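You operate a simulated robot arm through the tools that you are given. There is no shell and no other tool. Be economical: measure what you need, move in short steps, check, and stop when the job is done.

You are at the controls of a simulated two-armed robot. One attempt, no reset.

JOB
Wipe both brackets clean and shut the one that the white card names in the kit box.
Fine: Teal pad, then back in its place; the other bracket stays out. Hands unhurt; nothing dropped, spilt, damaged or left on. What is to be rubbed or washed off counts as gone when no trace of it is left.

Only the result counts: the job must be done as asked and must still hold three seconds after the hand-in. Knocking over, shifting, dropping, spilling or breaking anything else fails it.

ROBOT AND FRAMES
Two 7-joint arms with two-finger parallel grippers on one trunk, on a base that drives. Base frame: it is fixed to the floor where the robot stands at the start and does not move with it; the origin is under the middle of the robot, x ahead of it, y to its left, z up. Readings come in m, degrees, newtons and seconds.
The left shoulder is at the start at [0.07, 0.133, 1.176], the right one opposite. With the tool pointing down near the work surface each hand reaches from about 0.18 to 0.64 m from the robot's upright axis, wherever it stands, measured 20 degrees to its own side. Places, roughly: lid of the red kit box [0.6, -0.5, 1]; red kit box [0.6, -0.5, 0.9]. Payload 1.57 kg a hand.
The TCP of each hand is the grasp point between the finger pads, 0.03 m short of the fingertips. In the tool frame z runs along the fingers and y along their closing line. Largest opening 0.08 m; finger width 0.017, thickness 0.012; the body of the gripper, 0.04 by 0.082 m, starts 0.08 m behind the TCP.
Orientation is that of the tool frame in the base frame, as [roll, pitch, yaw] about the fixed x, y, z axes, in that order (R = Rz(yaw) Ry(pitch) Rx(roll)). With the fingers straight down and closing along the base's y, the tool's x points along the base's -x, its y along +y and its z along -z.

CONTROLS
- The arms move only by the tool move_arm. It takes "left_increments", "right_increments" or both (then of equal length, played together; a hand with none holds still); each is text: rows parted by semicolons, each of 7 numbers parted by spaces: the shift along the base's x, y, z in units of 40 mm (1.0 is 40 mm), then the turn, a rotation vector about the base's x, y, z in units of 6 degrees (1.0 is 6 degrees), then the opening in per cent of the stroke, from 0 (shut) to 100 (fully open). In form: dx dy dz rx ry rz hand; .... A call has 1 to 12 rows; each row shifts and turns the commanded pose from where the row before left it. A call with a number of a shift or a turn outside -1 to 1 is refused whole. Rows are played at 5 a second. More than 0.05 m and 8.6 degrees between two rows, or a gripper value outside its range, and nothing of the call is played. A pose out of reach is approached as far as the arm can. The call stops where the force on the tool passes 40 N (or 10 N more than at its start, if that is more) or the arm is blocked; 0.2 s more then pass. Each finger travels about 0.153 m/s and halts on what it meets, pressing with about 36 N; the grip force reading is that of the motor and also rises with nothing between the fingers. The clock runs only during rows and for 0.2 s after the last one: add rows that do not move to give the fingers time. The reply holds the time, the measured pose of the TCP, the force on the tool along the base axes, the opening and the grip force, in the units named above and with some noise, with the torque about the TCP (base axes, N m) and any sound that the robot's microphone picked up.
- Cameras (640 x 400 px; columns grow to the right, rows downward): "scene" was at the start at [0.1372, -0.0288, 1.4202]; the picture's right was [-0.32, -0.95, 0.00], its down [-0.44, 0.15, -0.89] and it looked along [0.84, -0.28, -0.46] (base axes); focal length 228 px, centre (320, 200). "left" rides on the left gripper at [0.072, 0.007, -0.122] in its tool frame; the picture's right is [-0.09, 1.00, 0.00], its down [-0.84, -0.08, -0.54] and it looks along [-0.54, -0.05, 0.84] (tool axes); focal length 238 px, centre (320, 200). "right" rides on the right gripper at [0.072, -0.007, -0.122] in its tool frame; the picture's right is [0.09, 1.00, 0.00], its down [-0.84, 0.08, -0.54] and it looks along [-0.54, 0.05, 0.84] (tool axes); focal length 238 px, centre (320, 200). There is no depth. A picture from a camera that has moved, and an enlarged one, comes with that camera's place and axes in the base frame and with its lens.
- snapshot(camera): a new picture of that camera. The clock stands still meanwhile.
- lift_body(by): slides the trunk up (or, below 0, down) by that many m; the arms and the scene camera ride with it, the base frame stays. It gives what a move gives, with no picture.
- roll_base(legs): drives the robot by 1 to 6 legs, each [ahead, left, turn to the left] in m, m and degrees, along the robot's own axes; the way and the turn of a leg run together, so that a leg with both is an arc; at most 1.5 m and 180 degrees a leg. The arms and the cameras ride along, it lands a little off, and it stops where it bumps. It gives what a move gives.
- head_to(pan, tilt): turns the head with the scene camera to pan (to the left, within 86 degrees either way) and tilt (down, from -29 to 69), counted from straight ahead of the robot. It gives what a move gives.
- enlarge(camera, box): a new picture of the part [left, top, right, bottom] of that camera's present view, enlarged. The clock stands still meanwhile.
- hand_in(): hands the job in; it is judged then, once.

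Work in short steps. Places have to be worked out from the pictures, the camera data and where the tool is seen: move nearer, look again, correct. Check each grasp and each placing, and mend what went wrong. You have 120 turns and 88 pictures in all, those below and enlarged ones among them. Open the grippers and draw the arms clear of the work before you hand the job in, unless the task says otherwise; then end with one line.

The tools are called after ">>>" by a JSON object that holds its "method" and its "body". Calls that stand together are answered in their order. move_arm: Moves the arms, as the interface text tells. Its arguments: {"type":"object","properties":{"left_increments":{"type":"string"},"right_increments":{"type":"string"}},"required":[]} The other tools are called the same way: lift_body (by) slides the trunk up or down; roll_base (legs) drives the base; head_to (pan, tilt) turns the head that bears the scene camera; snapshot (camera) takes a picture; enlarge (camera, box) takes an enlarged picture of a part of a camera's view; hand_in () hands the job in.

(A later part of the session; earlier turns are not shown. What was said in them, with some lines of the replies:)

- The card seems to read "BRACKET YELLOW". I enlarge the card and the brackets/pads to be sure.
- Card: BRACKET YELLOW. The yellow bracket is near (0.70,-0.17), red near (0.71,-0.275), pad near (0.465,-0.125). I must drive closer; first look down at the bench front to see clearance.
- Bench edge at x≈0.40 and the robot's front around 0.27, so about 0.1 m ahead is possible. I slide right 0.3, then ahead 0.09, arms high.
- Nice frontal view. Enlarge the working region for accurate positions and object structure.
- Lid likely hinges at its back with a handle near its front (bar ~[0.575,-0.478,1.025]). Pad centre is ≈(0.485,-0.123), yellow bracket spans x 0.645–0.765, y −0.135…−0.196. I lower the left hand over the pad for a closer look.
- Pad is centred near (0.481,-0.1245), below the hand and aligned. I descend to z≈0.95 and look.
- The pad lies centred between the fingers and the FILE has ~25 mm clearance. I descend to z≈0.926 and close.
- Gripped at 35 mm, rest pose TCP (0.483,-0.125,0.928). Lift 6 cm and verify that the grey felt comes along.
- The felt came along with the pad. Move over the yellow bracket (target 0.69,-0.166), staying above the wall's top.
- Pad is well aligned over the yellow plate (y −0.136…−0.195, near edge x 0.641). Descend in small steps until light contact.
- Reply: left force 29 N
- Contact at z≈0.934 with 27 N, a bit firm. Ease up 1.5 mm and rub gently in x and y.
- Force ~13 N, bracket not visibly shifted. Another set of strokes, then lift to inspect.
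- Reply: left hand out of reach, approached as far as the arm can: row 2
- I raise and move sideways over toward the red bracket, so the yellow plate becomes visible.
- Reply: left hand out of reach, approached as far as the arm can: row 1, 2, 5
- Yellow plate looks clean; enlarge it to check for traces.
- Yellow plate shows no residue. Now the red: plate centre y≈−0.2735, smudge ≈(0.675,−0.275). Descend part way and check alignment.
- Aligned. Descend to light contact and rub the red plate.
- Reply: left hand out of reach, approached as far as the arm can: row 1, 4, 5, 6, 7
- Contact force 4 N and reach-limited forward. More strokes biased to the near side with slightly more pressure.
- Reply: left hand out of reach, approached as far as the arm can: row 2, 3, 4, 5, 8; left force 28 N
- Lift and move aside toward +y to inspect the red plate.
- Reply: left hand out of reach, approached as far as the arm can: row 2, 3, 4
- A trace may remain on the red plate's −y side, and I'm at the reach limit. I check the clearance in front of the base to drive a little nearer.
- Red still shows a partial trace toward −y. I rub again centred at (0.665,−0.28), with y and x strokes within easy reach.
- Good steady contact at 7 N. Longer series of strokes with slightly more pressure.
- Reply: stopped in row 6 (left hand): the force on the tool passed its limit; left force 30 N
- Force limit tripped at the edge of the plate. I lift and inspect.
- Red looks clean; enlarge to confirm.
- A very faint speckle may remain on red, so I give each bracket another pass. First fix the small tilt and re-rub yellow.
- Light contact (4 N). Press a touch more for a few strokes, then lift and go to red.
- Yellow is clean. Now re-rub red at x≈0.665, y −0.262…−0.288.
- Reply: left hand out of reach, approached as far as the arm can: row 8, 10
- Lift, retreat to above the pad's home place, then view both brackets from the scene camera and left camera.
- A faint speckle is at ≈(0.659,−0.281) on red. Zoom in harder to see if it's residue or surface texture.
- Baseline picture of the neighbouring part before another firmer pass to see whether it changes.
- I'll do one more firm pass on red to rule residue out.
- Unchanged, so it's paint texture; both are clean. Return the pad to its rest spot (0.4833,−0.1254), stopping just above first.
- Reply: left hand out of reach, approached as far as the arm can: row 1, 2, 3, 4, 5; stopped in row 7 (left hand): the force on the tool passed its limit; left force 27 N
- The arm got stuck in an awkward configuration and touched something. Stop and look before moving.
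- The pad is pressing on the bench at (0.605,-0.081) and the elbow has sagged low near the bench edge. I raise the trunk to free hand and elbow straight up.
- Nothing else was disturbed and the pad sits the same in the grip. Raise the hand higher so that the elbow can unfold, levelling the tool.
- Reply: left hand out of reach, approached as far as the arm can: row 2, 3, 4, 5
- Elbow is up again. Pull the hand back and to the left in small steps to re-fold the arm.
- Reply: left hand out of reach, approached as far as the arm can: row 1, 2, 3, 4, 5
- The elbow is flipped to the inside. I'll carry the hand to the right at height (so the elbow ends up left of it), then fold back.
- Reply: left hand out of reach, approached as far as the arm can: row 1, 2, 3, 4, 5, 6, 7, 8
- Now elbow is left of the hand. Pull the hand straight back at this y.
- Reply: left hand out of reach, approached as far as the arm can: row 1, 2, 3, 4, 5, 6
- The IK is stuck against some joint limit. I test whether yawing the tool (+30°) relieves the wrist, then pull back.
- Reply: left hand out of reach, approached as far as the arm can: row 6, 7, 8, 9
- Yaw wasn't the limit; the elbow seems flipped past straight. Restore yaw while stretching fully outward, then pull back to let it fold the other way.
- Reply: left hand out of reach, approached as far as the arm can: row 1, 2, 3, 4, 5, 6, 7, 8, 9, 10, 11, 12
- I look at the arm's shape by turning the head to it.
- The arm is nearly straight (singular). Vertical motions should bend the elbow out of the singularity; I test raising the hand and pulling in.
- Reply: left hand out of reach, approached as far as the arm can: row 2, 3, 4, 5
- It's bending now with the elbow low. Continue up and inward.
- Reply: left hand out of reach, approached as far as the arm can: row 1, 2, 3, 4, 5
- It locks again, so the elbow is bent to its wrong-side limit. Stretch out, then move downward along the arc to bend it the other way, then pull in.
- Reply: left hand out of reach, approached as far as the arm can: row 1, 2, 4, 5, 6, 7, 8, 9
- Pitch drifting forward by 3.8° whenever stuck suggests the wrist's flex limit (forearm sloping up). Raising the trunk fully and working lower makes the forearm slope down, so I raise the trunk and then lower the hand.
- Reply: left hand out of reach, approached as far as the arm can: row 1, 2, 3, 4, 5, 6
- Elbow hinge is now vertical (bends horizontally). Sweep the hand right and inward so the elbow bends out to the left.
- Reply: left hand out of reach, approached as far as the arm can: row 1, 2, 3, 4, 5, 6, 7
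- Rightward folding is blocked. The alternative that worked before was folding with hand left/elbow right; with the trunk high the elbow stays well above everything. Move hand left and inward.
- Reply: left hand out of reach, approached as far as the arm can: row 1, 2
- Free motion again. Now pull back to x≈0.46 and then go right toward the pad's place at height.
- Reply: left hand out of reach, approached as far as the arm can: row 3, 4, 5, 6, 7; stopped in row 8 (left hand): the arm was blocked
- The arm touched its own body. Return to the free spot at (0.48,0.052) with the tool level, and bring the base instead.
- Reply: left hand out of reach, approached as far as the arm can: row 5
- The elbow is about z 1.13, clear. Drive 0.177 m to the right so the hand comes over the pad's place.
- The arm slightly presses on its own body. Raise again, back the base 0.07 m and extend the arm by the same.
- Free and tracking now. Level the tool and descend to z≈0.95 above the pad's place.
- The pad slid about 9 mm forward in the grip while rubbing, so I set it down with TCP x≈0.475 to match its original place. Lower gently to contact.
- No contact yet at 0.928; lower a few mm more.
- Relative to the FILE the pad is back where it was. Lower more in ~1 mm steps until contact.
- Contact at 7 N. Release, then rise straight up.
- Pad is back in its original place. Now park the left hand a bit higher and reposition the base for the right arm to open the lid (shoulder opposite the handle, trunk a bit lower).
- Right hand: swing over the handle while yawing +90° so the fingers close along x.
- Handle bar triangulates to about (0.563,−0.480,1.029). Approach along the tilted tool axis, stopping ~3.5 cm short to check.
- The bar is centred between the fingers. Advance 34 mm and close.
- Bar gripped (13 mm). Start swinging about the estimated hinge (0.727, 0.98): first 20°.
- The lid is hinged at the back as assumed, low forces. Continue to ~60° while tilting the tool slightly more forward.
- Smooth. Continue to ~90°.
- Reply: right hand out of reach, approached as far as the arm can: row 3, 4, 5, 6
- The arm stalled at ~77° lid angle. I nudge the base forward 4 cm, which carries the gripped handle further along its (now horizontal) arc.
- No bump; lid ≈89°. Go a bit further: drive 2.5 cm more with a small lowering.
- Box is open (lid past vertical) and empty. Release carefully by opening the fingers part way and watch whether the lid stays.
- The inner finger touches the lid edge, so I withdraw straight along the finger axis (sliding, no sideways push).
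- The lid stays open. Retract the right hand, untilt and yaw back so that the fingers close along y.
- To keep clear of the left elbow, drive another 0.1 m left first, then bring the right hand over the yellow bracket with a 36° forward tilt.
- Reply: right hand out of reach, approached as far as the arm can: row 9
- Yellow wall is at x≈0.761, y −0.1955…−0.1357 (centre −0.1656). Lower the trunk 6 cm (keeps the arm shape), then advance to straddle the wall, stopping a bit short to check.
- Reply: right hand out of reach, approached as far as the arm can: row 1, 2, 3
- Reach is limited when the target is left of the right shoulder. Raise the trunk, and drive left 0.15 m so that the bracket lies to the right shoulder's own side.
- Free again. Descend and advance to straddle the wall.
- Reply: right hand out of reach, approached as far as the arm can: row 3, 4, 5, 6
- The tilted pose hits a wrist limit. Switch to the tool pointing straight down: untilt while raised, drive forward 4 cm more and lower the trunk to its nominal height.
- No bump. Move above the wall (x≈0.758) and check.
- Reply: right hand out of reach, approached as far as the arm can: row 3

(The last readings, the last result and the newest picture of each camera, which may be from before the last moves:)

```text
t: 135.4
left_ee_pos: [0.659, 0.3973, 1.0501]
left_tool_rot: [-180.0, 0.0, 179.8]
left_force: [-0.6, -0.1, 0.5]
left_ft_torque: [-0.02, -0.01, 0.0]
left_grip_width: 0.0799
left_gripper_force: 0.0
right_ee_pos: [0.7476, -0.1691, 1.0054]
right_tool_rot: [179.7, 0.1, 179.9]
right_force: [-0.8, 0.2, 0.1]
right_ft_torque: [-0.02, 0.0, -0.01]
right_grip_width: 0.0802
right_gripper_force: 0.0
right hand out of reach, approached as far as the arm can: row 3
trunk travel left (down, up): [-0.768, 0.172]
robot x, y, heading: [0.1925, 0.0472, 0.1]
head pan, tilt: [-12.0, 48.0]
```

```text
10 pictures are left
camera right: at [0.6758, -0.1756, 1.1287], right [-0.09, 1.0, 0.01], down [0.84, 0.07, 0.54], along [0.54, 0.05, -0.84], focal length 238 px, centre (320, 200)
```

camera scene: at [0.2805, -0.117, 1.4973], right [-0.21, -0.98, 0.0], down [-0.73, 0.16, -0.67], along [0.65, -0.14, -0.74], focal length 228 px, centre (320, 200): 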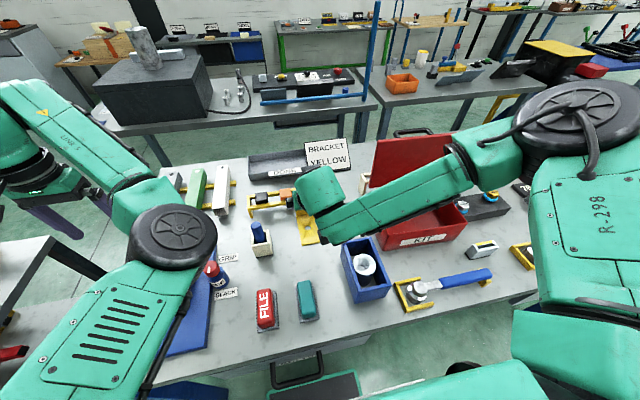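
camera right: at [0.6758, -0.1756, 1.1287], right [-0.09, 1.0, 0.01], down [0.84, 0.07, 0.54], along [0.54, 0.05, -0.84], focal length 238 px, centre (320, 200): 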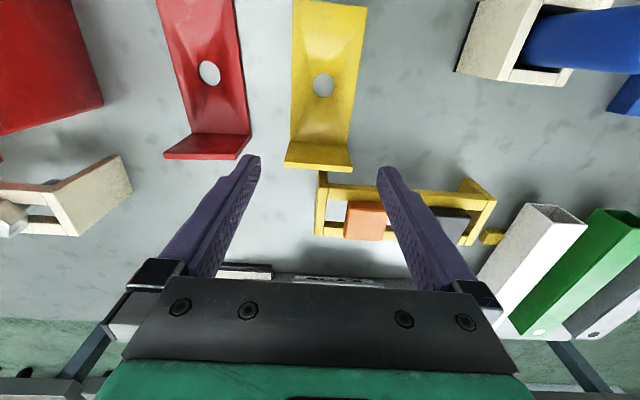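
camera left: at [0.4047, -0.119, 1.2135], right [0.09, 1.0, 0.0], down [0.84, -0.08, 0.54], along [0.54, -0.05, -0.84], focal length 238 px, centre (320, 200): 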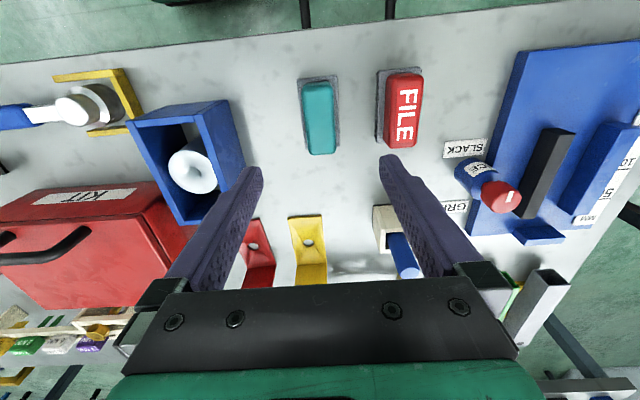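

Wall is at x≈0.757–0.765; need ~13 mm more. Nudge the base forward 1.5 cm.

>>> {"method": "roll_base", "body": {"legs": [[0.015, 0, 0]]}}

>>> {"method": "move_arm", "body": {"right_increments": "0 0.06 -0.4 0 0 0 100; 0 0 0 0 0 0 100"}}

```text
t: 136.2
left_ee_pos: [0.671, 0.3979, 1.0532]
left_tool_rot: [180.0, 0.0, 179.8]
left_force: [-0.5, -0.6, -0.3]
left_ft_torque: [0.02, -0.03, 0.01]
left_grip_width: 0.0799
left_gripper_force: 0.1
right_ee_pos: [0.7599, -0.168, 1.0073]
right_tool_rot: [179.8, 0.1, 179.8]
right_force: [0.0, 0.5, 0.1]
right_ft_torque: [-0.01, 0.0, 0.01]
right_grip_width: 0.08
right_gripper_force: 0.1
trunk travel left (down, up): [-0.768, 0.172]
robot x, y, heading: [0.2071, 0.0453, -0.4]
head pan, tilt: [-12.0, 48.0]
```

```text
t: 136.8
left_ee_pos: [0.6736, 0.397, 1.0513]
left_tool_rot: [179.9, 0.2, 179.8]
left_force: [0.0, 0.2, 0.5]
left_ft_torque: [-0.03, 0.0, 0.03]
left_grip_width: 0.08
left_gripper_force: 0.1
right_ee_pos: [0.7586, -0.1664, 0.9905]
right_tool_rot: [179.7, 0.2, 179.8]
right_force: [0.5, -0.8, -0.1]
right_ft_torque: [-0.01, -0.05, -0.01]
right_grip_width: 0.0799
right_gripper_force: 0.2
right hand out of reach, approached as far as the arm can: row 1
trunk travel left (down, up): [-0.768, 0.172]
robot x, y, heading: [0.2064, 0.052, 0.1]
head pan, tilt: [-12.0, 48.0]
```

Perfectly placed over the wall. Lower via the trunk (keeps the arm pose) to TCP z≈0.918, then close.

>>> {"method": "lift_body", "body": {"by": -0.072}}

>>> {"method": "move_arm", "body": {"right_increments": "0 0 0 0 0 0 70; 0 0 0 0 0 0 40; 0 0 0 0 0 0 0; 0 0 0 0 0 0 0; 0 0 0 0 0 0 0"}}

>>> {"method": "snapshot", "body": {"camera": "right"}}

```text
t: 137.9
left_ee_pos: [0.6748, 0.3979, 0.9777]
left_tool_rot: [-180.0, 0.0, 179.8]
left_force: [0.3, 0.4, -0.3]
left_ft_torque: [0.01, 0.01, -0.01]
left_grip_width: 0.0799
left_gripper_force: 0.2
right_ee_pos: [0.7595, -0.167, 0.9191]
right_tool_rot: [179.6, 0.2, 179.9]
right_force: [0.4, -0.1, 0.2]
right_ft_torque: [-0.03, 0.0, 0.01]
right_grip_width: 0.0799
right_gripper_force: 0.1
trunk travel left (down, up): [-0.696, 0.244]
robot x, y, heading: [0.2043, 0.0516, -0.1]
head pan, tilt: [-12.0, 48.0]
```

```text
t: 139.1
left_ee_pos: [0.6746, 0.3983, 0.9787]
left_tool_rot: [180.0, 0.0, 179.9]
left_force: [0.3, 0.9, 0.2]
left_ft_torque: [-0.02, -0.01, -0.01]
left_grip_width: 0.0801
left_gripper_force: 0.1
right_ee_pos: [0.7601, -0.1673, 0.9185]
right_tool_rot: [179.6, 0.1, 179.9]
right_force: [1.3, -1.8, 4.4]
right_ft_torque: [-0.39, 0.28, 0.03]
right_grip_width: 0.0599
right_gripper_force: 36.0
trunk travel left (down, up): [-0.696, 0.244]
robot x, y, heading: [0.2039, 0.049, 0.3]
head pan, tilt: [-12.0, 48.0]
```

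```text
9 pictures are left
camera right: at [0.6874, -0.1745, 1.0415], right [-0.09, 1.0, 0.01], down [0.84, 0.07, 0.55], along [0.54, 0.05, -0.84], focal length 238 px, centre (320, 200)
```

right: 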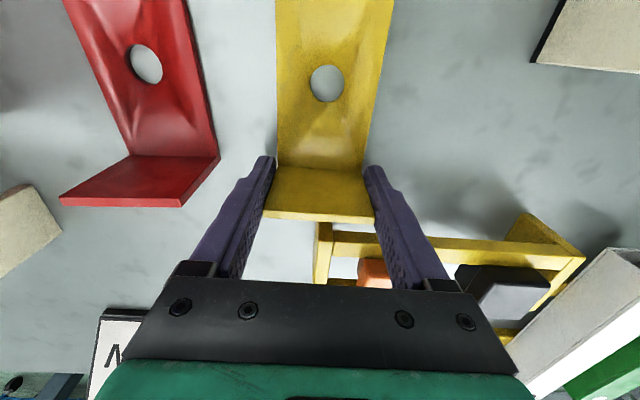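

Wall gripped (60 mm). Lift via the trunk, and pull back a bit before checking.

>>> {"method": "lift_body", "body": {"by": 0.2}}

>>> {"method": "move_arm", "body": {"right_increments": "-0.5 0 0 0 0 0 0; -0.7 0 0 0 0 0 0; -0.7 0 0 0 0 0 0; -0.7 0 0 0 0 0 0; 0 0 0 0 0 1 0; 0 0 0 0 0 1 0; 0 0 0 0 0 1 0; 0 0 0 0 0 1 0; 0 0 0 0 0 1 0; 0 0 0 0 0 1 0; 0 0 0 0 0 1 0; 0 0 0 0 0 1 0"}}

>>> {"method": "move_arm", "body": {"right_increments": "0 0 0 0 0 1 0; 0 0 0 0 0 1 0; 0 0 0 0 0 1 0; 0 0 0 0 0 1 0; 0 0 0 0 0 1 0; 0 0 0 0 0 1 0; 0 0 0 0 0 1 0; 0 0 0 0 0 0 0"}}

>>> {"method": "snapshot", "body": {"camera": "scene"}}

```text
t: 141.2
left_ee_pos: [0.6756, 0.3969, 1.1776]
left_tool_rot: [-180.0, -0.1, 179.8]
left_force: [-0.2, 0.0, 0.5]
left_ft_torque: [0.02, -0.01, 0.02]
left_grip_width: 0.08
left_gripper_force: 0.2
right_ee_pos: [0.7602, -0.1676, 1.1184]
right_tool_rot: [179.6, 0.1, 180.0]
right_force: [0.1, 0.0, -4.6]
right_ft_torque: [0.02, -0.17, -0.01]
right_grip_width: 0.0599
right_gripper_force: 35.9
trunk travel left (down, up): [-0.896, 0.044]
robot x, y, heading: [0.2075, 0.0509, -0.1]
head pan, tilt: [-12.0, 48.0]
```

```text
t: 143.8
left_ee_pos: [0.6759, 0.3967, 1.1776]
left_tool_rot: [-179.9, -0.1, 179.9]
left_force: [-0.2, -0.5, -0.1]
left_ft_torque: [0.03, 0.01, 0.0]
left_grip_width: 0.0798
left_gripper_force: 0.0
right_ee_pos: [0.6567, -0.168, 1.1185]
right_tool_rot: [179.6, 0.1, -132.0]
right_force: [-0.3, 0.4, -5.3]
right_ft_torque: [0.13, -0.14, -0.02]
right_grip_width: 0.0598
right_gripper_force: 36.4
trunk travel left (down, up): [-0.896, 0.044]
robot x, y, heading: [0.2102, 0.0503, 0.1]
head pan, tilt: [-12.0, 48.0]
```

```text
t: 145.6
left_ee_pos: [0.6748, 0.3969, 1.1782]
left_tool_rot: [180.0, -0.1, 179.8]
left_force: [0.3, 0.1, -0.1]
left_ft_torque: [0.0, -0.03, 0.03]
left_grip_width: 0.08
left_gripper_force: 0.0
right_ee_pos: [0.6563, -0.1683, 1.1176]
right_tool_rot: [179.6, 0.2, -90.0]
right_force: [0.5, 0.0, -4.8]
right_ft_torque: [0.19, 0.01, -0.01]
right_grip_width: 0.0599
right_gripper_force: 35.6
trunk travel left (down, up): [-0.896, 0.044]
robot x, y, heading: [0.2053, 0.0523, -0.2]
head pan, tilt: [-12.0, 48.0]
```

```text
8 pictures are left
camera scene: at [0.3368, 0.0335, 1.5352], right [-0.21, -0.98, 0.0], down [-0.73, 0.16, -0.67], along [0.65, -0.14, -0.74], focal length 228 px, centre (320, 200)
```

scene: 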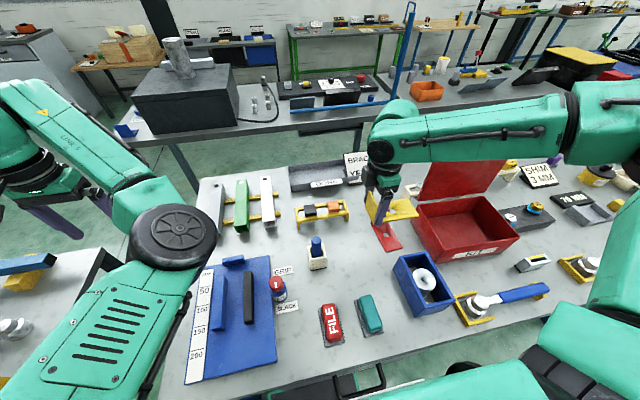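

Bracket held well. Drive 0.267 m right to bring it above the open box.

>>> {"method": "roll_base", "body": {"legs": [[0, -0.267, 0]]}}

>>> {"method": "snapshot", "body": {"camera": "right"}}

>>> {"method": "snapshot", "body": {"camera": "scene"}}

```text
t: 147.5
left_ee_pos: [0.6745, 0.1346, 1.1776]
left_tool_rot: [-179.8, -0.2, 179.9]
left_force: [0.7, 0.2, -0.5]
left_ft_torque: [-0.01, -0.01, 0.0]
left_grip_width: 0.08
left_gripper_force: 0.0
right_ee_pos: [0.6572, -0.4309, 1.1197]
right_tool_rot: [179.6, -0.1, -89.9]
right_force: [0.0, 0.9, -4.0]
right_ft_torque: [0.19, -0.01, -0.01]
right_grip_width: 0.0596
right_gripper_force: 35.6
trunk travel left (down, up): [-0.896, 0.044]
robot x, y, heading: [0.2097, -0.2138, 0.2]
head pan, tilt: [-12.0, 48.0]
```

```text
7 pictures are left
camera right: at [0.6645, -0.5028, 1.2413], right [-1.0, -0.09, 0.01], down [-0.07, 0.84, 0.54], along [-0.06, 0.54, -0.84], focal length 238 px, centre (320, 200)
```

right: 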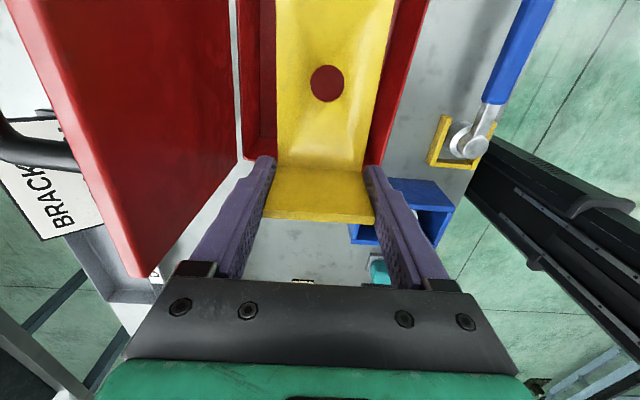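

```text
6 pictures are left
camera scene: at [0.3365, -0.2296, 1.5352], right [-0.21, -0.98, 0.0], down [-0.73, 0.15, -0.67], along [0.65, -0.14, -0.74], focal length 228 px, centre (320, 200)
```

scene: 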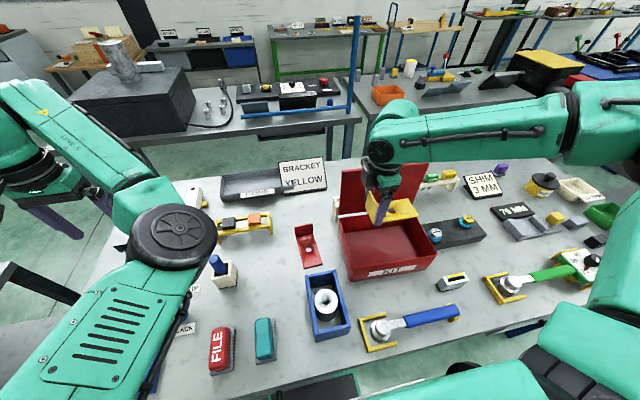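

Bracket is centred over the box (box x 0.571–0.742, y −0.38…−0.61). Lower with the arm.

>>> {"method": "move_arm", "body": {"right_increments": "0 0 -0.7 0 0 0 0; 0 0 -0.8 0 0 0 0; 0 0 -0.8 0 0 0 0; 0 0 -0.8 0 0 0 0; 0 0 -0.8 0 0 0 0; 0 0 0 0 0 0 0"}}

```text
t: 148.9
left_ee_pos: [0.6734, 0.1321, 1.1782]
left_tool_rot: [180.0, -0.1, -180.0]
left_force: [-0.7, 0.5, -0.1]
left_ft_torque: [0.0, 0.0, 0.0]
left_grip_width: 0.0797
left_gripper_force: 0.0
right_ee_pos: [0.6574, -0.433, 0.9611]
right_tool_rot: [179.6, 0.3, -90.0]
right_force: [-0.2, 0.6, -5.4]
right_ft_torque: [0.2, -0.01, -0.01]
right_grip_width: 0.0598
right_gripper_force: 36.4
trunk travel left (down, up): [-0.896, 0.044]
robot x, y, heading: [0.2063, -0.2186, -0.0]
head pan, tilt: [-12.0, 48.0]
```

Free, hanging at z 0.961. Continue down in fine steps until the floor is felt (expected ≈0.922).

>>> {"method": "move_arm", "body": {"right_increments": "0 0 -0.5 0 0 0 0; 0 0 -0.25 0 0 0 0; 0 0 -0.1 0 0 0 0; 0 0 -0.05 0 0 0 0; 0 0 -0.05 0 0 0 0; 0 0 0 0 0 0 0"}}

```text
t: 150.3
left_ee_pos: [0.674, 0.1305, 1.178]
left_tool_rot: [-180.0, -0.1, 179.9]
left_force: [0.0, 0.2, -0.3]
left_ft_torque: [-0.03, -0.02, -0.02]
left_grip_width: 0.0799
left_gripper_force: 0.1
right_ee_pos: [0.6429, -0.4421, 0.9438]
right_tool_rot: [179.5, 0.1, -90.0]
right_force: [-0.2, -1.1, -5.1]
right_ft_torque: [0.13, 0.0, -0.01]
right_grip_width: 0.0598
right_gripper_force: 35.6
right hand out of reach, approached as far as the arm can: row 1, 2, 3
trunk travel left (down, up): [-0.896, 0.044]
robot x, y, heading: [0.209, -0.2148, 0.2]
head pan, tilt: [-12.0, 48.0]
```

Arm limit again; finish the descent with the trunk (left hand stays high).

>>> {"method": "lift_body", "body": {"by": -0.017}}

>>> {"method": "lift_body", "body": {"by": -0.004}}

```text
t: 151.0
left_ee_pos: [0.6748, 0.1316, 1.1607]
left_tool_rot: [179.9, -0.1, 179.9]
left_force: [0.6, -0.5, 0.1]
left_ft_torque: [-0.02, 0.01, -0.01]
left_grip_width: 0.0801
left_gripper_force: 0.0
right_ee_pos: [0.6443, -0.4417, 0.9255]
right_tool_rot: [179.5, 0.2, -89.9]
right_force: [0.0, 0.0, -5.9]
right_ft_torque: [0.18, 0.0, -0.02]
right_grip_width: 0.0597
right_gripper_force: 36.1
trunk travel left (down, up): [-0.879, 0.061]
robot x, y, heading: [0.2075, -0.2154, 0.1]
head pan, tilt: [-12.0, 48.0]
```

```text
t: 151.5
left_ee_pos: [0.6718, 0.1316, 1.1587]
left_tool_rot: [-180.0, 0.1, 179.9]
left_force: [0.0, 0.0, -0.4]
left_ft_torque: [0.0, -0.04, -0.01]
left_grip_width: 0.0799
left_gripper_force: 0.0
right_ee_pos: [0.6429, -0.442, 0.9257]
right_tool_rot: [179.9, 0.1, -90.0]
right_force: [-0.2, -4.3, 13.6]
right_ft_torque: [-0.53, -0.48, -0.01]
right_grip_width: 0.0599
right_gripper_force: 36.1
trunk travel left (down, up): [-0.875, 0.065]
robot x, y, heading: [0.2071, -0.2177, -0.2]
head pan, tilt: [-12.0, 48.0]
```

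Bracket touches the box floor. Open and rise straight up.

>>> {"method": "move_arm", "body": {"right_increments": "0 0 0 0 0 0 85; 0 0 0 0 0 0 100; 0 0 0 0 0 0 100; 0 0 0 0 0 0 100"}}

>>> {"method": "lift_body", "body": {"by": 0.05}}

>>> {"method": "move_arm", "body": {"right_increments": "0 0 0.7 0 0 0 100; 0 0 0.8 0 0 0 100; 0 0 0.8 0 0 0 100; 0 0 0.8 0 0 0 100; 0 0 0.8 0 0 0 100; 0 0 0.6 0 0 0 100; 0 0 0 0 0 0 100"}}

>>> {"method": "enlarge", "body": {"camera": "scene", "box": [280, 130, 480, 310]}}

```text
t: 152.5
left_ee_pos: [0.6742, 0.1307, 1.1577]
left_tool_rot: [179.9, -0.1, 180.0]
left_force: [-0.3, -0.1, -0.2]
left_ft_torque: [-0.01, 0.02, 0.04]
left_grip_width: 0.0799
left_gripper_force: 0.1
right_ee_pos: [0.6438, -0.4416, 0.9225]
right_tool_rot: [179.6, 0.1, -90.1]
right_force: [0.0, 0.4, 0.1]
right_ft_torque: [0.02, 0.01, 0.0]
right_grip_width: 0.0801
right_gripper_force: 0.0
trunk travel left (down, up): [-0.875, 0.065]
robot x, y, heading: [0.209, -0.2172, 0.0]
head pan, tilt: [-12.0, 48.0]
```

```text
t: 153.4
left_ee_pos: [0.6739, 0.1316, 1.2077]
left_tool_rot: [-180.0, -0.1, 179.9]
left_force: [-0.8, -0.1, 0.8]
left_ft_torque: [-0.02, 0.01, -0.02]
left_grip_width: 0.0803
left_gripper_force: 0.1
right_ee_pos: [0.6421, -0.4403, 0.9736]
right_tool_rot: [179.6, 0.2, -90.0]
right_force: [0.0, -0.4, -0.4]
right_ft_torque: [0.03, 0.0, 0.02]
right_grip_width: 0.08
right_gripper_force: 0.1
trunk travel left (down, up): [-0.925, 0.015]
robot x, y, heading: [0.2115, -0.2128, -0.0]
head pan, tilt: [-12.0, 48.0]
```

```text
t: 155.0
left_ee_pos: [0.6736, 0.1311, 1.2064]
left_tool_rot: [180.0, -0.1, 180.0]
left_force: [-0.6, -0.1, -0.2]
left_ft_torque: [0.01, 0.0, 0.03]
left_grip_width: 0.0801
left_gripper_force: 0.0
right_ee_pos: [0.643, -0.4419, 1.1525]
right_tool_rot: [179.6, 0.1, -90.0]
right_force: [-0.2, 0.3, 0.0]
right_ft_torque: [0.0, 0.02, -0.03]
right_grip_width: 0.0803
right_gripper_force: 0.1
trunk travel left (down, up): [-0.925, 0.015]
robot x, y, heading: [0.2084, -0.2154, -0.1]
head pan, tilt: [-12.0, 48.0]
```

```text
2.22 times, centred on (380, 220) of scene
camera zoom: at [0.3359, -0.2324, 1.5642], right [-0.21, -0.98, 0.0], down [-0.73, 0.15, -0.67], along [0.65, -0.14, -0.74], focal length 507 px, centre (187, 156)
```

zoom: 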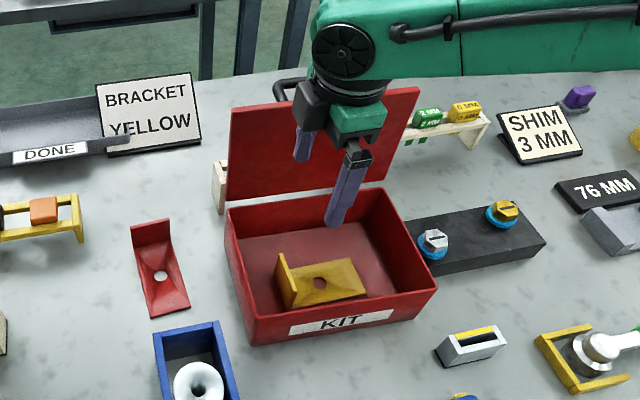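

The yellow bracket lies in the box. Now retrace the opening in reverse: retract, tilt the tool 34.5°, and return base and trunk to where I released the handle.

>>> {"method": "move_arm", "body": {"right_increments": "-0.5 0 0.8 0 0 0 100; -0.5 0 0.8 0 0 0 60; -0.5 0 0.5 0 -0.96 0 36; -0.5 0 0.3 0 -0.96 0 36; -0.5 0 0 0 -0.96 0 36; 0 0 0 0 -0.96 0 36; 0 0 0 0 -0.96 0 36; 0 0 0 0 -0.95 0 36; 0 0 0 0 0 0 36"}}

>>> {"method": "roll_base", "body": {"legs": [[0, -0.13, 0], [-0.055, 0, 0]]}}

>>> {"method": "lift_body", "body": {"by": -0.067}}

```text
t: 157.0
left_ee_pos: [0.6739, 0.1321, 1.2084]
left_tool_rot: [-180.0, -0.2, -180.0]
left_force: [-0.2, -0.6, -0.7]
left_ft_torque: [0.02, -0.03, 0.01]
left_grip_width: 0.0799
left_gripper_force: 0.1
right_ee_pos: [0.6217, -0.4646, 1.3136]
right_tool_rot: [-145.9, 0.2, -89.9]
right_force: [-0.7, -0.4, 0.2]
right_ft_torque: [0.0, -0.04, 0.01]
right_grip_width: 0.029
right_gripper_force: 0.1
right hand out of reach, approached as far as the arm can: row 5, 6, 7, 8
trunk travel left (down, up): [-0.925, 0.015]
robot x, y, heading: [0.2096, -0.2139, 0.0]
head pan, tilt: [-12.0, 48.0]
```

```text
t: 158.8
left_ee_pos: [0.6284, 0.0052, 1.2015]
left_tool_rot: [-179.9, -0.6, -180.0]
left_force: [1.3, 0.3, 0.5]
left_ft_torque: [0.0, 0.07, -0.01]
left_grip_width: 0.0802
left_gripper_force: 0.1
right_ee_pos: [0.5774, -0.5882, 1.3093]
right_tool_rot: [-146.5, 0.1, -89.8]
right_force: [1.2, 1.0, 0.3]
right_ft_torque: [-0.02, 0.08, 0.01]
right_grip_width: 0.0289
right_gripper_force: 0.1
trunk travel left (down, up): [-0.925, 0.015]
robot x, y, heading: [0.154, -0.341, 0.1]
head pan, tilt: [-12.0, 48.0]
```

```text
t: 159.9
left_ee_pos: [0.6187, 0.0027, 1.141]
left_tool_rot: [-179.9, 0.0, 180.0]
left_force: [0.0, 0.2, 0.7]
left_ft_torque: [-0.01, -0.01, -0.02]
left_grip_width: 0.0803
left_gripper_force: 0.0
right_ee_pos: [0.5669, -0.592, 1.2466]
right_tool_rot: [-145.8, 0.1, -89.8]
right_force: [-0.3, 0.0, 0.4]
right_ft_torque: [-0.01, 0.03, 0.02]
right_grip_width: 0.0288
right_gripper_force: 0.0
trunk travel left (down, up): [-0.858, 0.082]
robot x, y, heading: [0.1525, -0.3468, 0.5]
head pan, tilt: [-12.0, 48.0]
```

Move to the pre-grasp point where I left the handle and look.

>>> {"method": "move_arm", "body": {"right_increments": "0.6 0.3 0 0 0 0 36; 0.7 0.4 0 0 0 0 36; 0.8 0.5 0 0 0 0 36; 0.8 0.5 0 0 0 0 36; 0.8 0.3 -0.1 0 0 0 36; 0.7 0.21 -0.4 0 -0.05 0 36; 0 0 0 0 0 0 36"}}

>>> {"method": "snapshot", "body": {"camera": "right"}}

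```text
t: 161.5
left_ee_pos: [0.6187, 0.0041, 1.1404]
left_tool_rot: [179.9, -0.1, -179.9]
left_force: [-0.1, 0.0, 0.2]
left_ft_torque: [0.02, -0.05, 0.02]
left_grip_width: 0.0801
left_gripper_force: 0.1
right_ee_pos: [0.7447, -0.502, 1.2259]
right_tool_rot: [-145.7, 0.2, -89.8]
right_force: [-0.4, -0.6, 0.5]
right_ft_torque: [0.0, -0.01, 0.0]
right_grip_width: 0.0289
right_gripper_force: 0.1
trunk travel left (down, up): [-0.858, 0.082]
robot x, y, heading: [0.1555, -0.3451, 0.1]
head pan, tilt: [-12.0, 48.0]
```

```text
4 pictures are left
camera right: at [0.6808, -0.5752, 1.3316], right [-0.82, -0.09, -0.56], down [-0.37, 0.83, 0.41], along [0.43, 0.54, -0.72], focal length 238 px, centre (320, 200)
```

right: 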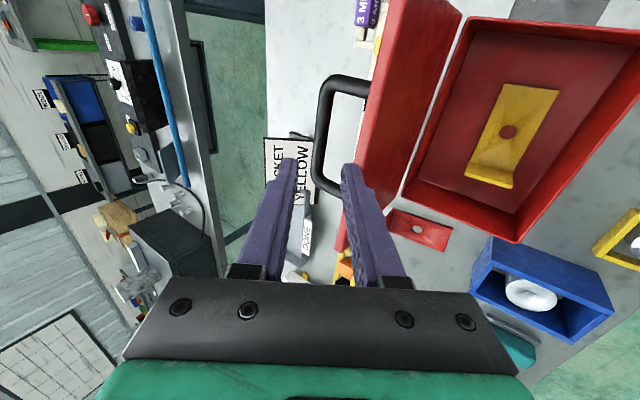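

The bar lies centred between the fingers, as when released. Slide in along the axis and grip.

>>> {"method": "move_arm", "body": {"right_increments": "0.28 0 -0.41 0 0 0 36; 0.28 0 -0.41 0 0 0 36; 0.28 0 -0.41 0 0 0 36; 0.28 0 -0.41 0 0 0 36; 0.27 0 -0.39 0 0 0 36; 0 0 0 0 0 0 36; 0 0 0 0 0 0 0; 0 0 0 0 0 0 0; 0 0 0 0 0 0 0"}}

```text
t: 163.5
left_ee_pos: [0.6213, 0.0041, 1.1396]
left_tool_rot: [-179.9, -0.1, 180.0]
left_force: [-1.1, 0.0, 0.7]
left_ft_torque: [0.02, -0.01, -0.02]
left_grip_width: 0.0801
left_gripper_force: 0.1
right_ee_pos: [0.7997, -0.5017, 1.1431]
right_tool_rot: [-145.9, 0.2, -89.7]
right_force: [-3.1, 0.1, -0.1]
right_ft_torque: [0.98, -0.02, 0.07]
right_grip_width: 0.0138
right_gripper_force: 30.6
trunk travel left (down, up): [-0.858, 0.082]
robot x, y, heading: [0.1561, -0.3511, 0.4]
head pan, tilt: [-12.0, 48.0]
```

Gripped. Reverse the sequence: small lifts with base back 2.5 cm then 4 cm.

>>> {"method": "move_arm", "body": {"right_increments": "0 0 0.12 0 0 0 0; 0 0 0 0 0 0 0"}}

>>> {"method": "roll_base", "body": {"legs": [[-0.025, 0, 0]]}}

>>> {"method": "move_arm", "body": {"right_increments": "0 0 0.12 0 0 0 0; 0 0 0 0 0 0 0"}}

>>> {"method": "roll_base", "body": {"legs": [[-0.04, 0, 0]]}}

```text
t: 164.1
left_ee_pos: [0.6191, 0.0033, 1.1395]
left_tool_rot: [-180.0, 0.0, -180.0]
left_force: [-0.1, -0.2, -0.3]
left_ft_torque: [0.0, 0.0, -0.01]
left_grip_width: 0.0801
left_gripper_force: 0.2
right_ee_pos: [0.8011, -0.5035, 1.1497]
right_tool_rot: [-145.8, 0.3, -89.7]
right_force: [-3.7, 2.4, -12.4]
right_ft_torque: [0.38, 0.07, -0.38]
right_grip_width: 0.0139
right_gripper_force: 30.1
trunk travel left (down, up): [-0.858, 0.082]
robot x, y, heading: [0.1545, -0.3447, 0.1]
head pan, tilt: [-12.0, 48.0]
```

```text
t: 164.9
left_ee_pos: [0.5949, 0.0053, 1.1387]
left_tool_rot: [-179.9, -0.2, -180.0]
left_force: [-0.9, 0.1, -0.3]
left_ft_torque: [-0.02, 0.02, 0.01]
left_grip_width: 0.08
left_gripper_force: 0.0
right_ee_pos: [0.7771, -0.5013, 1.1525]
right_tool_rot: [-145.4, 0.1, -89.8]
right_force: [3.7, 4.0, 5.0]
right_ft_torque: [-0.12, -0.08, -0.71]
right_grip_width: 0.0143
right_gripper_force: 30.0
trunk travel left (down, up): [-0.858, 0.082]
robot x, y, heading: [0.1259, -0.342, 0.3]
head pan, tilt: [-12.0, 48.0]
```

```text
t: 165.5
left_ee_pos: [0.5971, 0.0034, 1.1391]
left_tool_rot: [180.0, -0.3, -180.0]
left_force: [-0.2, -0.3, 0.0]
left_ft_torque: [0.01, -0.02, 0.02]
left_grip_width: 0.0801
left_gripper_force: 0.1
right_ee_pos: [0.7758, -0.5014, 1.1554]
right_tool_rot: [-145.7, 0.1, -89.8]
right_force: [-3.7, 4.6, -14.2]
right_ft_torque: [0.05, 0.23, -0.69]
right_grip_width: 0.0141
right_gripper_force: 30.3
trunk travel left (down, up): [-0.858, 0.082]
robot x, y, heading: [0.1276, -0.3432, -0.0]
head pan, tilt: [-12.0, 48.0]
```

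```text
t: 166.4
left_ee_pos: [0.5596, 0.0054, 1.1365]
left_tool_rot: [-179.9, -0.3, -180.0]
left_force: [0.9, -0.9, -0.6]
left_ft_torque: [-0.02, 0.06, -0.02]
left_grip_width: 0.0802
left_gripper_force: 0.1
right_ee_pos: [0.7409, -0.5, 1.158]
right_tool_rot: [-145.4, 0.1, -89.8]
right_force: [3.9, 6.6, -4.3]
right_ft_torque: [0.33, -0.19, -0.35]
right_grip_width: 0.0142
right_gripper_force: 30.1
trunk travel left (down, up): [-0.858, 0.082]
robot x, y, heading: [0.0934, -0.346, -0.0]
head pan, tilt: [-12.0, 48.0]
```

Now arm-driven arc back from ~77° to ~60°.

>>> {"method": "move_arm", "body": {"right_increments": "-0.35 0 0.04 0 0 0 0; -0.36 0 0.02 0 0 0 0; -0.36 0 -0.03 0 0 0 0; -0.36 0 -0.06 0 0 0 0; 0 0 0 0 0 0 0"}}

```text
t: 167.6
left_ee_pos: [0.555, 0.0072, 1.138]
left_tool_rot: [-179.7, -0.2, -180.0]
left_force: [0.2, -0.3, 0.1]
left_ft_torque: [-0.04, -0.02, 0.0]
left_grip_width: 0.08
left_gripper_force: 0.1
right_ee_pos: [0.6811, -0.4997, 1.1574]
right_tool_rot: [-145.3, 0.1, -89.7]
right_force: [2.2, 10.5, -6.4]
right_ft_torque: [0.96, 0.06, 0.22]
right_grip_width: 0.0136
right_gripper_force: 30.1
trunk travel left (down, up): [-0.858, 0.082]
robot x, y, heading: [0.0854, -0.349, 0.4]
head pan, tilt: [-12.0, 48.0]
```

Good. Continue 60°→20° (reverse of opening), relieving the small lateral force.

>>> {"method": "move_arm", "body": {"right_increments": "-0.35 0.05 -0.1 0 0.2 0 0; -0.35 0.05 -0.13 0 0.2 0 0; -0.34 0.05 -0.16 0 0.2 0 0; -0.32 0 -0.19 0 0.2 0 0; -0.3 0 -0.21 0 0.2 0 0; -0.28 0 -0.24 0 0.2 0 0; -0.26 0 -0.26 0 0.2 0 0; -0.25 0 -0.28 0 0.2 0 0; 0 0 0 0 0 0 0"}}

```text
t: 169.6
left_ee_pos: [0.5541, 0.0023, 1.1405]
left_tool_rot: [180.0, -0.1, -180.0]
left_force: [0.0, -0.6, -0.2]
left_ft_torque: [0.02, 0.0, 0.0]
left_grip_width: 0.0796
left_gripper_force: 0.0
right_ee_pos: [0.5805, -0.4982, 1.0956]
right_tool_rot: [-154.7, 0.3, -89.8]
right_force: [1.7, -3.5, 1.5]
right_ft_torque: [0.1, -0.24, -0.12]
right_grip_width: 0.0136
right_gripper_force: 29.9
trunk travel left (down, up): [-0.858, 0.082]
robot x, y, heading: [0.0918, -0.3455, 0.3]
head pan, tilt: [-12.0, 48.0]
```

Final 20°: lower the lid to shut.

>>> {"method": "move_arm", "body": {"right_increments": "-0.18 0 -0.31 0 0 0 0; -0.15 0 -0.32 0 0 0 0; -0.12 0 -0.34 0 0 0 0; -0.07 0 -0.36 0 0 0 0; 0 0 -0.04 0 0 0 0; 0 0 0 0 0 0 0"}}

>>> {"method": "enlarge", "body": {"camera": "scene", "box": [200, 120, 420, 290]}}

```text
t: 171.0
left_ee_pos: [0.5487, 0.0019, 1.1427]
left_tool_rot: [-179.9, 0.3, 179.8]
left_force: [-0.3, 0.1, 0.4]
left_ft_torque: [-0.03, -0.02, 0.01]
left_grip_width: 0.0799
left_gripper_force: 0.1
right_ee_pos: [0.5573, -0.4977, 1.0455]
right_tool_rot: [-153.9, 0.3, -89.8]
right_force: [-3.3, -9.1, 29.5]
right_ft_torque: [0.06, -0.23, -0.12]
right_grip_width: 0.0136
right_gripper_force: 30.1
trunk travel left (down, up): [-0.858, 0.082]
robot x, y, heading: [0.0914, -0.3465, -0.1]
head pan, tilt: [-12.0, 48.0]
```

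```text
2.35 times, centred on (310, 205) of scene
camera zoom: at [0.2094, -0.3623, 1.4982], right [-0.21, -0.98, 0.0], down [-0.72, 0.15, -0.67], along [0.66, -0.14, -0.74], focal length 537 px, centre (344, 188)
```

zoom: 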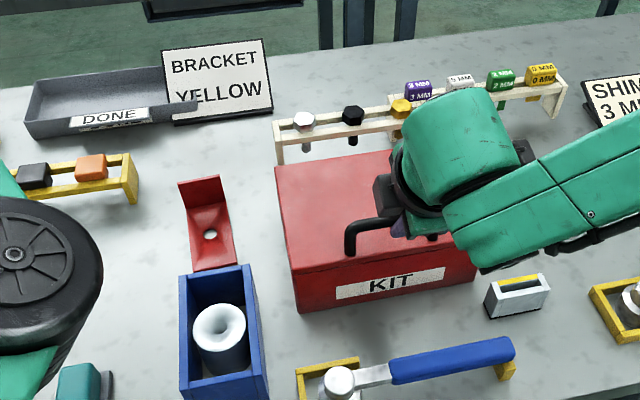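

The lid is shut (contact force). Release and withdraw along the finger axis.

>>> {"method": "move_arm", "body": {"right_increments": "0 0 0.03 0 0 0 0; 0 0 0 0 0 0 40; 0 0 0 0 0 0 90; 0 0 0 0 0 0 90; -0.2 0 0.4 0 0 0 90; -0.4 0 0.8 0 0 0 90; -0.4 0 0.8 0 0 0 90; -0.4 0 0.8 0 0 0 100; -0.4 0 0.8 0 0 0 100; -0.3 -0.3 0.6 0 0 0 100; 0 0 0 0 0 0 100"}}

>>> {"method": "snapshot", "body": {"camera": "scene"}}

```text
t: 173.4
left_ee_pos: [0.5551, 0.0036, 1.1385]
left_tool_rot: [-180.0, -0.1, 180.0]
left_force: [-0.6, 0.5, -0.5]
left_ft_torque: [-0.01, 0.0, -0.03]
left_grip_width: 0.0799
left_gripper_force: 0.1
right_ee_pos: [0.4913, -0.5071, 1.2156]
right_tool_rot: [-154.7, 0.1, -89.8]
right_force: [0.4, 0.1, -0.5]
right_ft_torque: [0.01, -0.01, 0.0]
right_grip_width: 0.08
right_gripper_force: 0.1
right hand out of reach, approached as far as the arm can: row 8, 9
trunk travel left (down, up): [-0.858, 0.082]
robot x, y, heading: [0.0878, -0.3419, -0.1]
head pan, tilt: [-12.0, 48.0]
```

```text
2 pictures are left
camera scene: at [0.2178, -0.3607, 1.4971], right [-0.21, -0.98, 0.0], down [-0.73, 0.15, -0.67], along [0.65, -0.14, -0.74], focal length 228 px, centre (320, 200)
```

scene: 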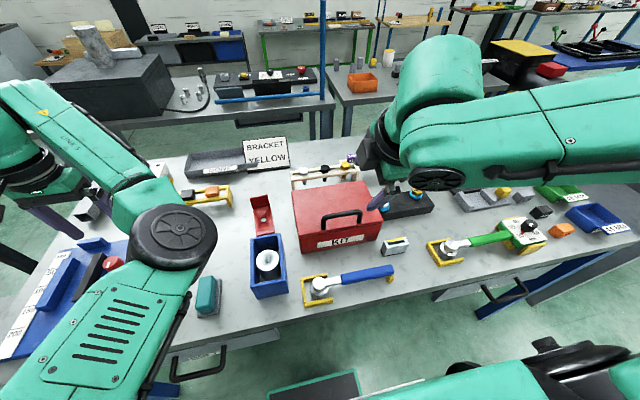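

The box seems to have moved slightly sideways compared with the earlier same-view picture. Enlarge with the same crop as before the opening to measure it.

>>> {"method": "enlarge", "body": {"camera": "scene", "box": [250, 140, 400, 270]}}

```text
3.08 times, centred on (325, 205) of scene
camera zoom: at [0.2178, -0.3607, 1.4971], right [-0.21, -0.98, 0.0], down [-0.73, 0.15, -0.67], along [0.65, -0.14, -0.74], focal length 702 px, centre (305, 185)
```

zoom: 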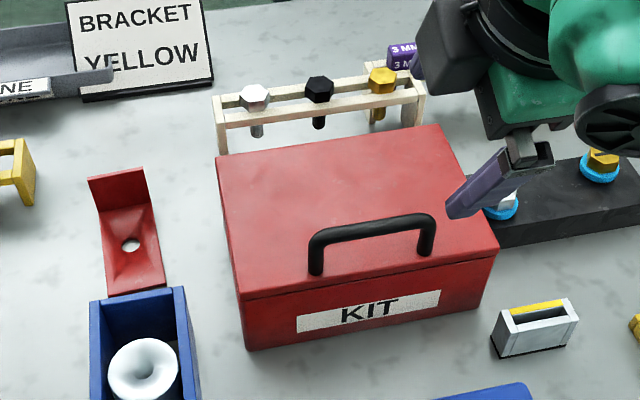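

Box shifted about 15 mm toward −y (pure translation) during opening. I'll regrip the handle and slide it back the same amount.

>>> {"method": "move_arm", "body": {"right_increments": "-0.35 0.23 0 0 0 0 100; 0.4 0 -0.85 0 0 0 100; 0.4 0 -0.85 0 0 0 100; 0.4 0 -0.85 0 0 0 100; 0.4 0 -0.85 0 0 0 100; 0.4 0 -0.83 0 0 0 100; 0 0 0 0 0 0 100; 0 0 0 0 0 0 40; 0 0 0 0 0 0 0; 0 0 0 0 0 0 0; 0 0 0 0 0 0 0"}}

```text
t: 175.8
left_ee_pos: [0.5516, 0.0039, 1.1412]
left_tool_rot: [-179.9, 0.0, 180.0]
left_force: [-0.5, -1.4, -0.6]
left_ft_torque: [0.01, 0.01, 0.0]
left_grip_width: 0.0801
left_gripper_force: 0.1
right_ee_pos: [0.5624, -0.4968, 1.0512]
right_tool_rot: [-154.6, 0.3, -89.8]
right_force: [-8.0, 0.9, 0.8]
right_ft_torque: [0.17, 0.29, 0.05]
right_grip_width: 0.0136
right_gripper_force: 30.0
right hand out of reach, approached as far as the arm can: row 1, 2
trunk travel left (down, up): [-0.858, 0.082]
robot x, y, heading: [0.0914, -0.3405, -0.1]
head pan, tilt: [-12.0, 48.0]
```

Gripped. Relieve the x tension and slide +y gently.

>>> {"method": "move_arm", "body": {"right_increments": "-0.08 0 0 0 0 0 0; 0 0.1 0 0 0 0 0; 0 0.1 0 0 0 0 0; 0 0.1 0 0 0 0 0; 0 0.1 0 0 0 0 0; 0 0 0 0 0 0 0"}}

```text
t: 177.2
left_ee_pos: [0.5541, 0.002, 1.1411]
left_tool_rot: [179.9, -0.1, 179.9]
left_force: [0.8, -0.1, -0.6]
left_ft_torque: [-0.01, 0.0, -0.01]
left_grip_width: 0.0802
left_gripper_force: 0.1
right_ee_pos: [0.5609, -0.4837, 1.0509]
right_tool_rot: [-154.6, 0.3, -89.8]
right_force: [0.8, -8.0, -0.6]
right_ft_torque: [-0.57, 0.0, -0.45]
right_grip_width: 0.0135
right_gripper_force: 29.7
trunk travel left (down, up): [-0.858, 0.082]
robot x, y, heading: [0.092, -0.3451, 0.2]
head pan, tilt: [-12.0, 48.0]
```

Slid 13 mm back with ~8 N friction. Release, withdraw and take the last check picture.

>>> {"method": "move_arm", "body": {"right_increments": "0 0 0 0 0 0 40; 0 0 0 0 0 0 90; 0 0 0 0 0 0 90; -0.2 0 0.4 0 0 0 90; -0.4 0 0.8 0 0 0 90; -0.4 0 0.8 0 0 0 90; -0.4 0 0.8 0 0 0 100; -0.3 0 0.8 0 0 0 100; -0.1 -0.6 0.5 0 0 0 100; 0 -0.8 0.2 0 0 0 100; 0 0 0 0 0 0 100"}}

>>> {"method": "enlarge", "body": {"camera": "scene", "box": [165, 130, 415, 300]}}

```text
t: 179.6
left_ee_pos: [0.5532, 0.0051, 1.1397]
left_tool_rot: [-179.9, -0.1, 179.9]
left_force: [-0.4, 0.6, -0.5]
left_ft_torque: [-0.05, -0.01, 0.02]
left_grip_width: 0.0801
left_gripper_force: 0.1
right_ee_pos: [0.4895, -0.5355, 1.223]
right_tool_rot: [-154.6, 0.3, -89.9]
right_force: [0.1, 0.8, 0.5]
right_ft_torque: [-0.05, -0.01, -0.01]
right_grip_width: 0.0803
right_gripper_force: 0.1
trunk travel left (down, up): [-0.858, 0.082]
robot x, y, heading: [0.0886, -0.3426, -0.1]
head pan, tilt: [-12.0, 48.0]
```

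```text
2.35 times, centred on (290, 215) of scene
camera zoom: at [0.2159, -0.3585, 1.4973], right [-0.21, -0.98, 0.0], down [-0.73, 0.15, -0.67], along [0.65, -0.14, -0.74], focal length 537 px, centre (391, 165)
```

zoom: 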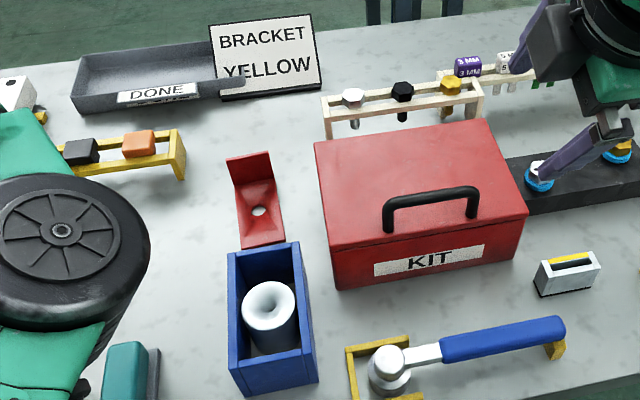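

The box is back at its original spot and shut with the yellow bracket inside. The red bracket is clean and outside, the teal pad is in its place, and both grippers are open and clear, so I hand in.

>>> {"method": "hand_in", "body": {}}

```text
The job is handed in.
```

I wiped both brackets clean with the teal pad and set it back in its place, then shut the yellow bracket in the kit box and left the red one out. The box slid about 15 mm while I opened it, so I slid it back to its original spot.
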